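You operate a simulated robot arm through the tools that you are given. There is no shell and no other tool. Be economical: measure what you need, move in short steps, check, and stop when the job is done.

You are at the controls of a simulated robot arm. One attempt, no reset.

TASK
Take the black block from the top of the side bench and leave it on the kit card.

Only the result counts: the job must be done as asked and must still hold three seconds after the hand-in. Knocking over, shifting, dropping, spilling or breaking anything else fails it.

THE ROBOT
A 7-joint arm with a two-finger parallel gripper, fixed in place. Base frame: the origin is at the foot of the arm, x ahead of it, y to its left, z up; the work surface is at about z = 0.9. Lengths are in m, angles in rad, forces in N, time in s.
With the tool pointing down near the work surface it reaches from about 0.24 to 0.68 m from the base axis. Its first joint turns from -1.152 to 1.152 rad. Payload 2.4 kg.
Tool frame: the origin (TCP) lies between the finger pads and is the grasp point; the fingertips stand 0.03 m ahead of it; z points along the fingers, y is the line along which they close. Largest opening 0.094 m; finger width 0.028, thickness 0.01; the body of the gripper, 0.05 by 0.096 m, starts 0.055 m behind the TCP.
Orientation is that of the tool frame in the base frame, as [roll, pitch, yaw] about the fixed x, y, z axes, in that order (R = Rz(yaw) Ry(pitch) Rx(roll)). With the fingers straight down and closing along the base's y, the tool's x points along the base's -x, its y along +y and its z along -z.

THE INTERFACE
- The arm moves only by the tool play_rows. Its argument "steps" is one flat list of numbers, 6 for each row, row after row: the shift along the tool's x, y, z in units of 40 mm (1.0 is 40 mm), then the turn, a rotation vector about the tool's x, y, z in units of 4 degrees (1.0 is 4 degrees). In form: [tx, ty, tz, ax, ay, az, tx, ty, tz, ax, ay, az, ...]. A call has 1 to 10 rows; each row shifts and turns the commanded pose from where the row before left it, along the tool's axes as they then stand. "hand" is the closure, from 0 (fully open) to 1 (shut), set as the call begins (left out, the last holds). A call with a number of a shift or a turn outside -1 to 1 is refused whole. Rows are played at 5 a second. More than 0.05 m and 0.15 rad between two rows, or a gripper value outside its range, and nothing of the call is played. Where a pose cannot be reached the arm comes as near as it can. A force on the tool above 40 N (or 10 N above the force at the start of the call, whichever is more), or a blocked arm, ends the call early, and 0.2 s more pass. The fingers move at their own pace (about 0.153 m/s each) and stop on an object; they squeeze with about 25 N. The grip force told is the motor's: it shows also when the fingers shut on nothing. Time passes only in rows, and 0.2 s behind the last, so rows that do not move let the fingers close. The reply holds the time, the measured pose of the TCP, the force on the tool along the base axes, the opening and the grip force, in the units named above and with some noise.
- Cameras (640 x 400 px; columns grow to the right, rows downward): "scene" is fixed at [0.0318, 0.4636, 1.46]; the picture's right is [-0.82, -0.57, 0.00], its down [-0.23, 0.33, -0.92] and it looks along [0.52, -0.75, -0.40] (base axes); focal length 359 px, centre (320, 200). "wrist" rides on the gripper at [-0.037, 0, -0.058] in the tool frame; the picture's right is [0.00, -1.00, 0.00], its down [0.97, 0.00, -0.24] and it looks along [0.24, 0.00, 0.97] (tool axes); focal length 218 px, centre (320, 200). There is no depth. A picture from a camera that has moved, and an enlarged one, comes with that camera's place and axes in the base frame and with its lens.
- get_image(camera): a new picture of that camera. The clock stands still meanwhile.
- inspect(camera, box): a new picture of the part [left, top, right, bottom] of that camera's present view, enlarged. The clock stands still meanwhile.
- job_done(): hands the job in; it is judged then, once.

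Work in short steps. Places have to be worked out from the pictures, the camera data and where the tool is seen: move nearer, look again, correct. Check each grasp and each placing, and mend what went wrong. You have 90 turns and 36 pictures in all, those below and enlarged ones among them. Open the gripper and draw the arm clear of the work before you hand the job in, unless the task says otherwise; then end with one line.

The tools are called after "Emit:" by a JSON object that holds its "api" and its "payload". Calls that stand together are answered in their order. play_rows: Moves the arm, as the interface text tells. Its arguments: {"type":"object","properties":{"steps":{"type":"array","items":{"type":"number"}},"hand":{"type":"number"}},"required":["steps"]} The other tools are called the same way: get_image (camera) takes a picture; inspect (camera, box) takes an enlarged picture of a part of a camera's view; job_done () hands the job in.

At the start:

```text
t: 0.0
tcp_pos: [0.4242, -0.0909, 1.173]
tool_rot: [3.141, -0.001, -3.14]
ft_force: [-0.1, -0.1, 0.0]
width: 0.0937
finger_force: 0.0
```

scene: 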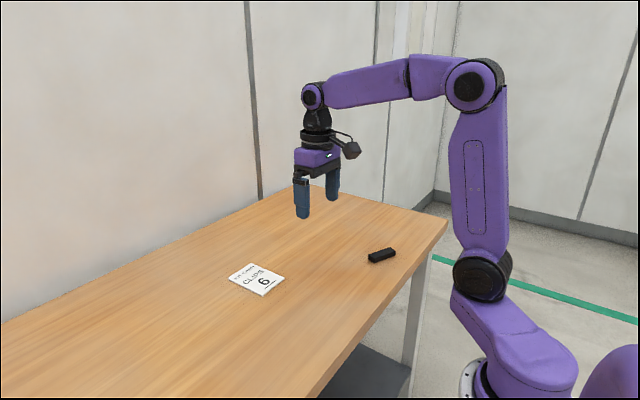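
wrist: 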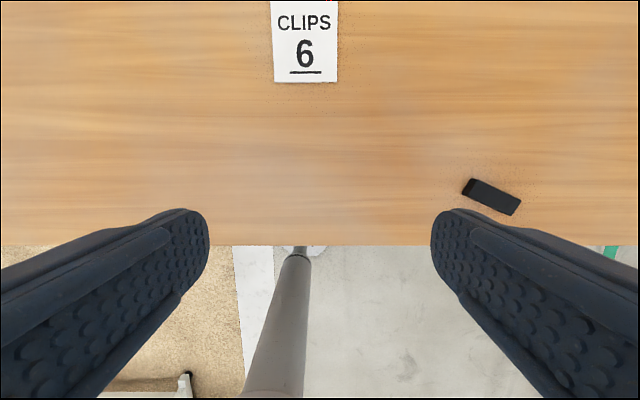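

The block is at about (0.386, -0.35) on the table and the card at about (0.60, -0.07). I'll move above the block and somewhat lower for a closer look.

Emit:
{"api": "play_rows", "payload": {"steps": [0.14, -0.93, 0.2, 0, 0, 0, 0.14, -0.93, 0.2, 0, 0, 0, 0.14, -0.93, 0.2, 0, 0, 0, 0.14, -0.93, 0.2, 0, 0, 0, 0.14, -0.93, 0.2, 0, 0, 0, 0.14, -0.93, 0.2, 0, 0, 0, 0.14, -0.93, 0.2, 0, 0, 0, 0, 0, 0, 0, 0, 0], "hand": 0}}

Emit:
{"api": "get_image", "payload": {"camera": "wrist"}}

Emit:
{"api": "inspect", "payload": {"camera": "scene", "box": [200, 180, 440, 330]}}

```text
t: 1.8
tcp_pos: [0.3858, -0.352, 1.1179]
tool_rot: [3.141, 0.002, -3.142]
ft_force: [-0.7, 0.8, -0.2]
width: 0.0941
finger_force: 0.0
```

```text
33 pictures are left
camera wrist: at [0.4243, -0.351, 1.1752], right [0.0, -1.0, 0.0], down [-0.97, 0.0, 0.24], along [-0.24, 0.0, -0.97], focal length 218 px, centre (320, 200)
```

wrist: 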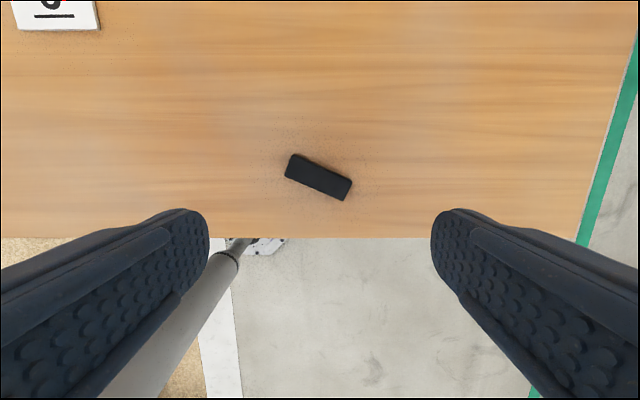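

```text
2.67 times, centred on (320, 255) of scene
camera zoom: at [0.0318, 0.4636, 1.46], right [-0.82, -0.57, 0.0], down [-0.23, 0.33, -0.92], along [0.52, -0.75, -0.4], focal length 957 px, centre (320, 53)
```

zoom: 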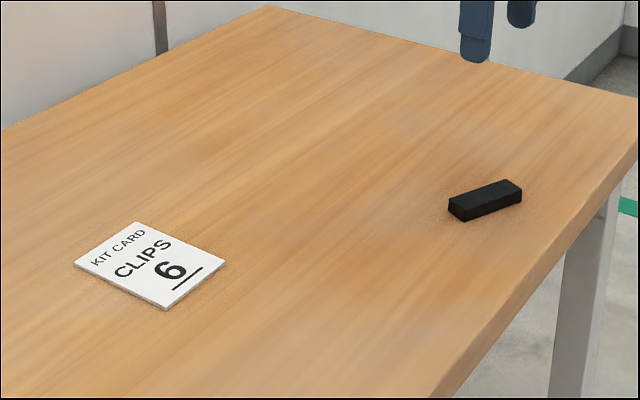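

Block centre is at (0.388, -0.351), with its long axis about 67.5° from base x. I'll turn the tool about −67.5° around its z so the fingers close across the narrow side.

Emit:
{"api": "play_rows", "payload": {"steps": [0, 0, 0, 0, 0, -1, 0, 0, 0, 0, 0, -1, 0, 0, 0, 0, 0, -1, 0, 0, 0, 0, 0, -1, 0, 0, 0, 0, 0, -1, 0, 0, 0, 0, 0, -1, 0, 0, 0, 0, 0, -1, 0, 0, 0, 0, 0, -1, 0, 0, 0, 0, 0, -1, 0, 0, 0, 0, 0, -1]}}

Emit:
{"api": "play_rows", "payload": {"steps": [0, 0, 0.5, 0, 0, -1, 0, 0, 0.5, 0, 0, -1, 0, 0, 0.5, 0, 0, -1, 0, 0, 0.5, 0, 0, -1, 0, 0, 0, 0, 0, -1, 0, 0, 0, 0, 0, -1, 0, 0, 0, 0, 0, -0.9, 0, 0, 0, 0, 0, 0]}}

Emit:
{"api": "get_image", "payload": {"camera": "wrist"}}

```text
t: 4.0
tcp_pos: [0.3848, -0.3503, 1.1179]
tool_rot: [-3.141, 0.001, -2.442]
ft_force: [0.3, -0.5, 0.2]
width: 0.0939
finger_force: 0.1
```

```text
t: 5.8
tcp_pos: [0.3836, -0.3492, 1.0375]
tool_rot: [-3.142, 0.001, -1.96]
ft_force: [0.1, -0.3, -0.4]
width: 0.0938
finger_force: 0.0
```

```text
31 pictures are left
camera wrist: at [0.399, -0.3143, 1.0946], right [0.93, -0.38, 0.0], down [-0.37, -0.9, 0.24], along [-0.09, -0.22, -0.97], focal length 218 px, centre (320, 200)
```

wrist: 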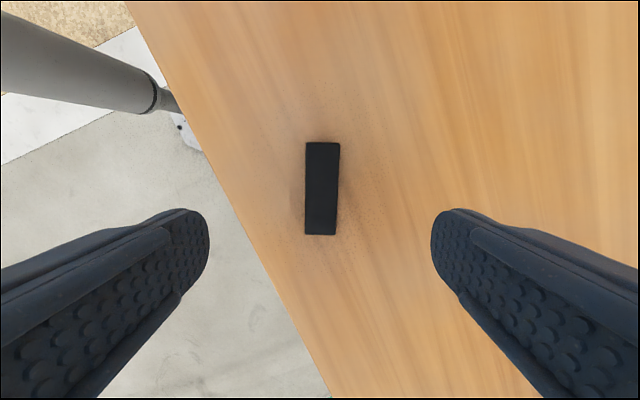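

Block is aligned and centred (about 4 mm off along tool x). Correcting and descending to TCP z ≈ 0.946, then checking.

Emit:
{"api": "play_rows", "payload": {"steps": [-0.1, 0, 0.5, 0, 0, 0, 0, 0, 0.5, 0, 0, 0, 0, 0, 0.5, 0, 0, 0, 0, 0, 0.4, 0, 0, 0, 0, 0, 0.38, 0, 0, 0, 0, 0, 0, 0, 0, 0]}}

Emit:
{"api": "get_image", "payload": {"camera": "wrist"}}

Emit:
{"api": "inspect", "payload": {"camera": "scene", "box": [320, 200, 448, 280]}}

```text
t: 7.2
tcp_pos: [0.3853, -0.3469, 0.9461]
tool_rot: [-3.142, 0.0, -1.962]
ft_force: [-0.5, 0.8, -0.4]
width: 0.094
finger_force: 0.2
```

```text
30 pictures are left
camera wrist: at [0.4009, -0.311, 1.0028], right [0.92, -0.38, 0.0], down [-0.37, -0.9, 0.24], along [-0.09, -0.22, -0.97], focal length 218 px, centre (320, 200)
```

wrist: 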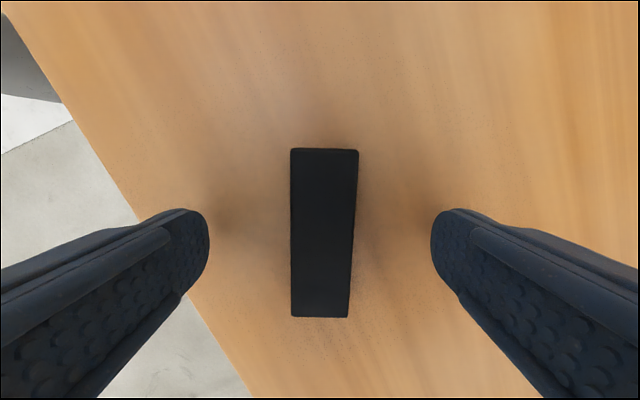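

```text
5.00 times, centred on (384, 240) of scene
camera zoom: at [0.0318, 0.4636, 1.46], right [-0.82, -0.57, 0.0], down [-0.23, 0.33, -0.92], along [0.52, -0.75, -0.4], focal length 1795 px, centre (0, 0)
```

zoom: 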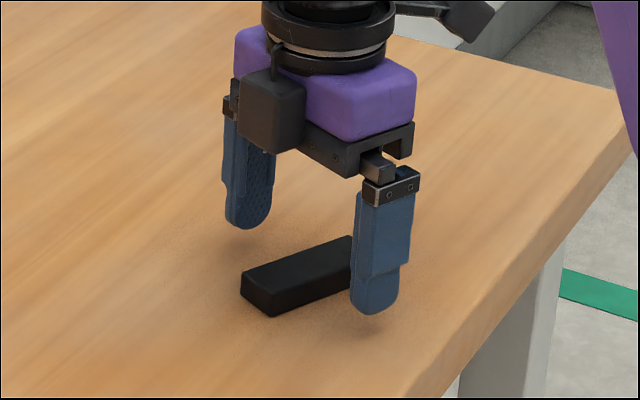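

Block sits centred between the fingers. Lowering another ~10 mm, then closing.

Emit:
{"api": "play_rows", "payload": {"steps": [-0.05, -0.02, 0.13, 0, 0, 0, 0, 0, 0.12, 0, 0, 0, 0, 0, 0, 0, 0, 0]}}

Emit:
{"api": "play_rows", "payload": {"steps": [0, 0, 0, 0, 0, 0, 0, 0, 0, 0, 0, 0, 0, 0, 0, 0, 0, 0, 0, 0, 0, 0, 0, 0], "hand": 1}}

Emit:
{"api": "get_image", "payload": {"camera": "wrist"}}

```text
t: 8.0
tcp_pos: [0.3867, -0.3446, 0.9358]
tool_rot: [-3.141, -0.001, -1.962]
ft_force: [-0.6, -0.4, 0.1]
width: 0.0939
finger_force: 0.0
```

```text
t: 9.0
tcp_pos: [0.388, -0.3449, 0.9346]
tool_rot: [3.141, 0.001, -1.961]
ft_force: [0.1, 0.8, 0.4]
width: 0.027
finger_force: 25.2
```

```text
28 pictures are left
camera wrist: at [0.4024, -0.3095, 0.9925], right [0.92, -0.38, 0.0], down [-0.37, -0.9, 0.24], along [-0.09, -0.22, -0.97], focal length 218 px, centre (320, 200)
```

wrist: 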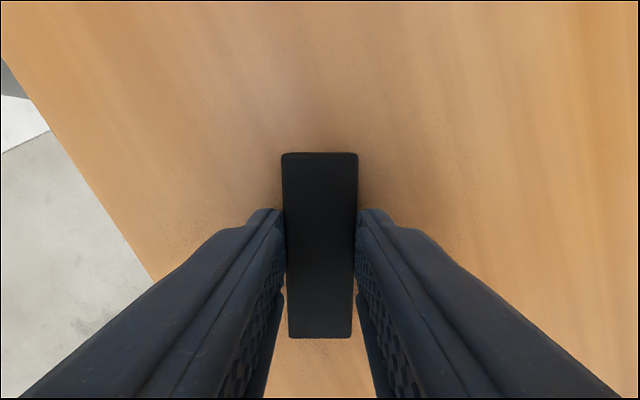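

Width reads 27 mm at 25 N, so the grip is good. Lifting 0.1 m straight up.

Emit:
{"api": "play_rows", "payload": {"steps": [0, 0, -0.3, 0, 0, 0, 0, 0, -0.5, 0, 0, 0, 0, 0, -0.6, 0, 0, 0, 0, 0, -0.6, 0, 0, 0, 0, 0, -0.5, 0, 0, 0, 0, 0, 0, 0, 0, 0]}}

Emit:
{"api": "get_image", "payload": {"camera": "scene"}}

```text
t: 10.4
tcp_pos: [0.3878, -0.344, 1.0378]
tool_rot: [3.141, 0.0, -1.963]
ft_force: [0.9, 0.8, -0.4]
width: 0.0271
finger_force: 25.1
```

```text
27 pictures are left
```

scene: 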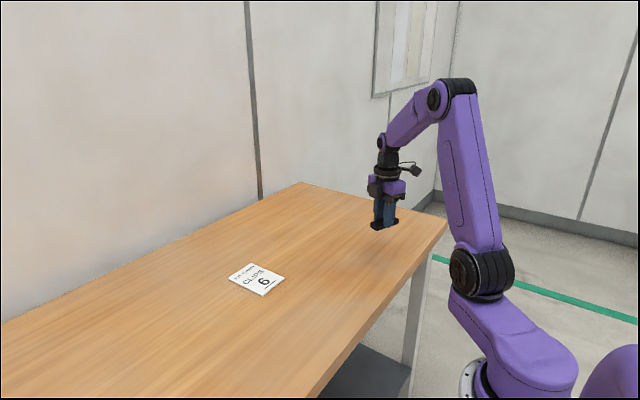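

The block is held. The card spans x 0.543–0.665 and y −0.116 to −0.029, centre (0.604, −0.0725). I'll turn the tool back so the block lies along the card's length, then translate.

Emit:
{"api": "play_rows", "payload": {"steps": [0, 0, 0, 0, 0, 1, 0, 0, 0, 0, 0, 1, 0, 0, 0, 0, 0, 1, 0, 0, 0, 0, 0, 1, 0, 0, 0, 0, 0, 1, 0, 0, 0, 0, 0, 1, 0, 0, 0, 0, 0, 1, 0, 0, 0, 0, 0, 1, 0, 0, 0, 0, 0, 1, 0, 0, 0, 0, 0, 1]}}

Emit:
{"api": "play_rows", "payload": {"steps": [0, 0, 0, 0, 0, 1, 0, 0, 0, 0, 0, 1, 0, 0, 0, 0, 0, 1, 0, 0, 0, 0, 0, 1, 0, 0, 0, 0, 0, 1, 0, 0, 0, 0, 0, 1, 0, 0, 0, 0, 0, 0.9, 0, 0, 0, 0, 0, 0]}}

Emit:
{"api": "play_rows", "payload": {"steps": [-0.4, 0.6, 0, 0, 0, 0, -0.5, 0.7, 0, 0, 0, 0, -0.5, 0.7, 0, 0, 0, 0, -0.5, 0.7, 0, 0, 0, 0, -0.5, 0.7, 0, 0, 0, 0, -0.5, 0.7, 0, 0, 0, 0, -0.5, 0.7, 0, 0, 0, 0, -0.5, 0.7, 0, 0, 0, 0, -0.3, 0.4, 0, 0, 0, 0, 0, 0, 0, 0, 0, 0]}}

Emit:
{"api": "get_image", "payload": {"camera": "wrist"}}

```text
t: 12.6
tcp_pos: [0.3875, -0.3438, 1.0351]
tool_rot: [3.141, -0.001, -2.658]
ft_force: [-0.3, -0.2, -0.8]
width: 0.027
finger_force: 25.4
```

```text
t: 14.4
tcp_pos: [0.388, -0.3441, 1.0346]
tool_rot: [-3.141, -0.001, 3.139]
ft_force: [-0.1, 0.2, -0.6]
width: 0.0269
finger_force: 25.0
```

```text
t: 16.6
tcp_pos: [0.5548, -0.1096, 1.0347]
tool_rot: [3.141, -0.001, -3.141]
ft_force: [-1.0, -0.8, -1.3]
width: 0.0271
finger_force: 25.4
```

```text
26 pictures are left
camera wrist: at [0.5931, -0.109, 1.092], right [0.0, -1.0, 0.0], down [-0.97, 0.0, 0.24], along [-0.24, 0.0, -0.97], focal length 218 px, centre (320, 200)
```

wrist: 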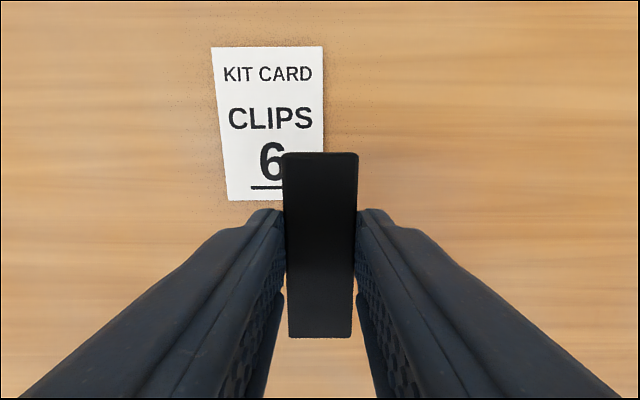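

Card centre re-measured at (0.6065, −0.069). The block centre is about 3 mm behind the TCP, so I'll move TCP to (0.609, −0.070) and start lowering.

Emit:
{"api": "play_rows", "payload": {"steps": [-0.45, 0.33, 0, 0, 0, 0, -0.45, 0.33, 0, 0, 0, 0, -0.45, 0.33, 0, 0, 0, 0, 0, 0, 0.4, 0, 0, 0, 0, 0, 0.5, 0, 0, 0, 0, 0, 0.5, 0, 0, 0, 0, 0, 0.4, 0, 0, 0, 0, 0, 0, 0, 0, 0]}}

Emit:
{"api": "get_image", "payload": {"camera": "wrist"}}

Emit:
{"api": "inspect", "payload": {"camera": "scene", "box": [192, 220, 320, 300]}}

```text
t: 18.4
tcp_pos: [0.6098, -0.0727, 0.9652]
tool_rot: [-3.141, -0.001, 3.14]
ft_force: [0.2, -0.5, -0.1]
width: 0.0269
finger_force: 25.3
```

```text
25 pictures are left
camera wrist: at [0.6476, -0.0718, 1.0218], right [0.0, -1.0, 0.0], down [-0.97, 0.0, 0.24], along [-0.24, 0.0, -0.97], focal length 218 px, centre (320, 200)
```

wrist: 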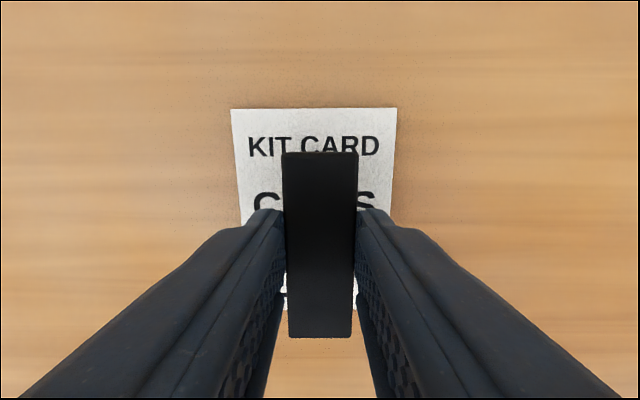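

```text
5.00 times, centred on (256, 260) of scene
camera zoom: at [0.0318, 0.4636, 1.46], right [-0.82, -0.57, 0.0], down [-0.23, 0.33, -0.92], along [0.52, -0.75, -0.4], focal length 1795 px, centre (640, -100)
```

zoom: 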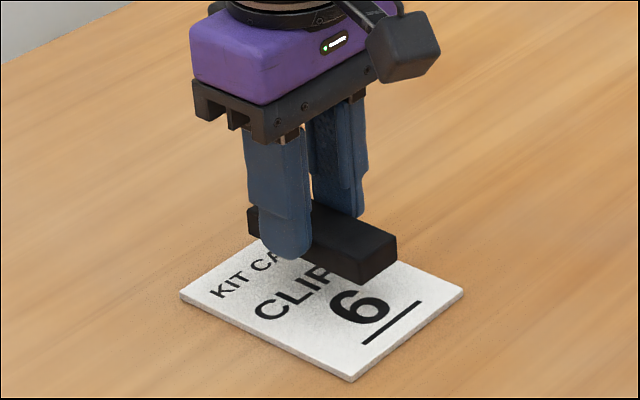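

Block is centred over the card, which is about 3 mm thick, so contact should come near TCP z ≈ 0.938. Lowering slowly.

Emit:
{"api": "play_rows", "payload": {"steps": [0, 0, 0.2, 0, 0, 0, 0, 0, 0.2, 0, 0, 0, 0, 0, 0.15, 0, 0, 0, 0, 0, 0.08, 0, 0, 0, 0, 0, 0, 0, 0, 0]}}

Emit:
{"api": "inspect", "payload": {"camera": "scene", "box": [192, 220, 320, 300]}}

```text
t: 19.6
tcp_pos: [0.6096, -0.0717, 0.9404]
tool_rot: [3.141, 0.003, 3.141]
ft_force: [-3.1, -1.1, 16.8]
width: 0.027
finger_force: 24.5
```

```text
5.00 times, centred on (256, 260) of scene
camera zoom: at [0.0314, 0.4637, 1.46], right [-0.82, -0.57, 0.0], down [-0.23, 0.33, -0.92], along [0.52, -0.75, -0.4], focal length 1795 px, centre (640, -100)
```

zoom: 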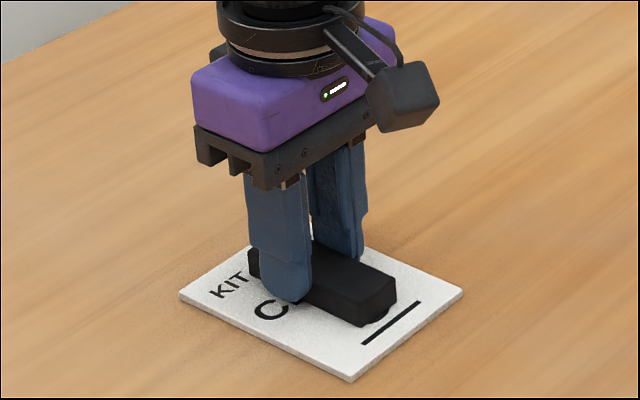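

Contact reads 17 N with the block seated on the card. I'll back off about 1.5 mm to unload, then open.

Emit:
{"api": "play_rows", "payload": {"steps": [0, 0, -0.035, 0, 0, 0, 0, 0, 0, 0, 0, 0]}}

Emit:
{"api": "play_rows", "payload": {"steps": [0, 0, 0, 0, 0, 0, 0, 0, 0, 0, 0, 0, 0, 0, 0, 0, 0, 0], "hand": 0}}

Emit:
{"api": "get_image", "payload": {"camera": "wrist"}}

```text
t: 20.2
tcp_pos: [0.61, -0.0705, 0.94]
tool_rot: [-3.141, 0.004, 3.141]
ft_force: [2.3, -3.7, 12.5]
width: 0.0268
finger_force: 24.7
```

```text
t: 21.0
tcp_pos: [0.6092, -0.0707, 0.9394]
tool_rot: [3.141, 0.001, -3.141]
ft_force: [1.3, 0.0, 0.5]
width: 0.0942
finger_force: 0.0
```

```text
22 pictures are left
camera wrist: at [0.6475, -0.0692, 0.9965], right [0.0, -1.0, 0.0], down [-0.97, 0.0, 0.24], along [-0.24, 0.0, -0.97], focal length 218 px, centre (320, 200)
```

wrist: 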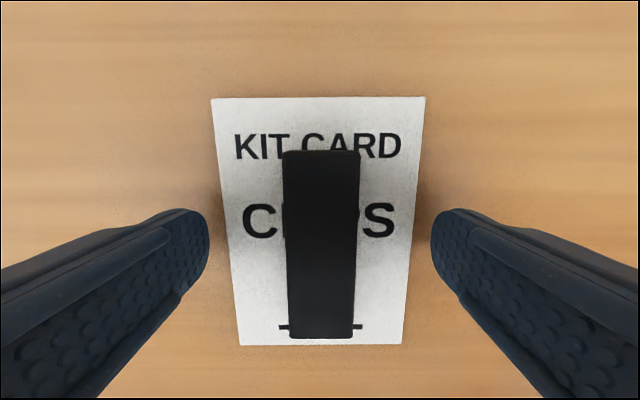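

The block is released and lies within the card. I'll draw the arm straight up and confirm.

Emit:
{"api": "play_rows", "payload": {"steps": [0, 0, -0.3, 0, 0, 0, 0, 0, -0.6, 0, 0, 0, 0, 0, -0.8, 0, 0, 0, 0, 0, -0.8, 0, 0, 0, 0, 0, -0.8, 0, 0, 0, 0, 0, -0.8, 0, 0, 0, 0, 0, -0.5, 0, 0, 0, 0, 0, 0, 0, 0, 0]}}

Emit:
{"api": "get_image", "payload": {"camera": "wrist"}}

Emit:
{"api": "inspect", "payload": {"camera": "scene", "box": [192, 220, 320, 300]}}

```text
t: 22.8
tcp_pos: [0.6086, -0.0689, 1.1248]
tool_rot: [3.141, 0.002, -3.14]
ft_force: [-0.1, -0.7, -0.3]
width: 0.0936
finger_force: 0.2
```

```text
21 pictures are left
camera wrist: at [0.6471, -0.0672, 1.1824], right [0.0, -1.0, 0.0], down [-0.97, 0.0, 0.24], along [-0.24, 0.0, -0.97], focal length 218 px, centre (320, 200)
```

wrist: 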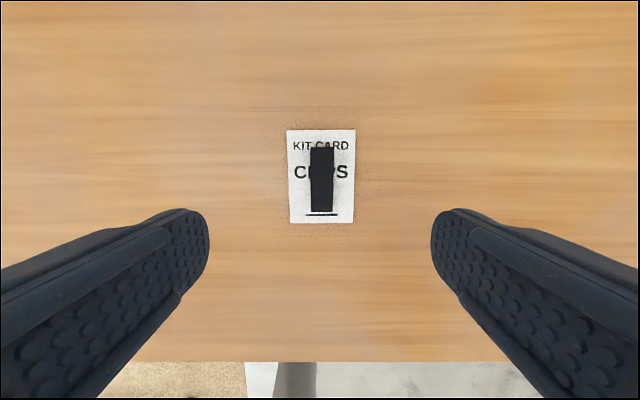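

```text
5.00 times, centred on (256, 260) of scene
camera zoom: at [0.0318, 0.4636, 1.46], right [-0.82, -0.57, 0.0], down [-0.23, 0.33, -0.92], along [0.52, -0.75, -0.4], focal length 1795 px, centre (640, -100)
```

zoom: 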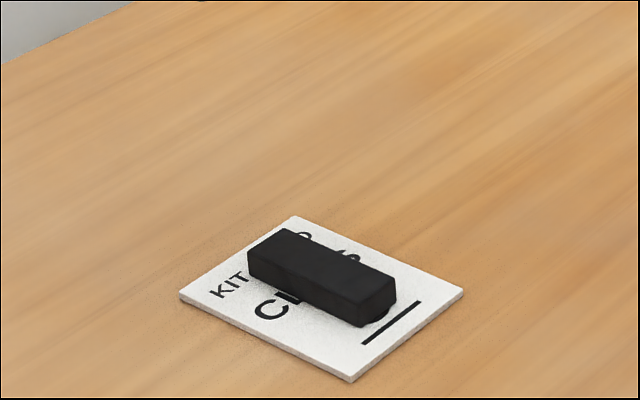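

The block rests flat in the middle of the card, the card has not moved, and the arm is clear with the gripper open. Handing in.

Emit:
{"api": "job_done", "payload": {}}

```text
The job is handed in.
```

The black block is on the kit card, lying flat near its centre; the gripper is open, the arm is clear, and the job is handed in.
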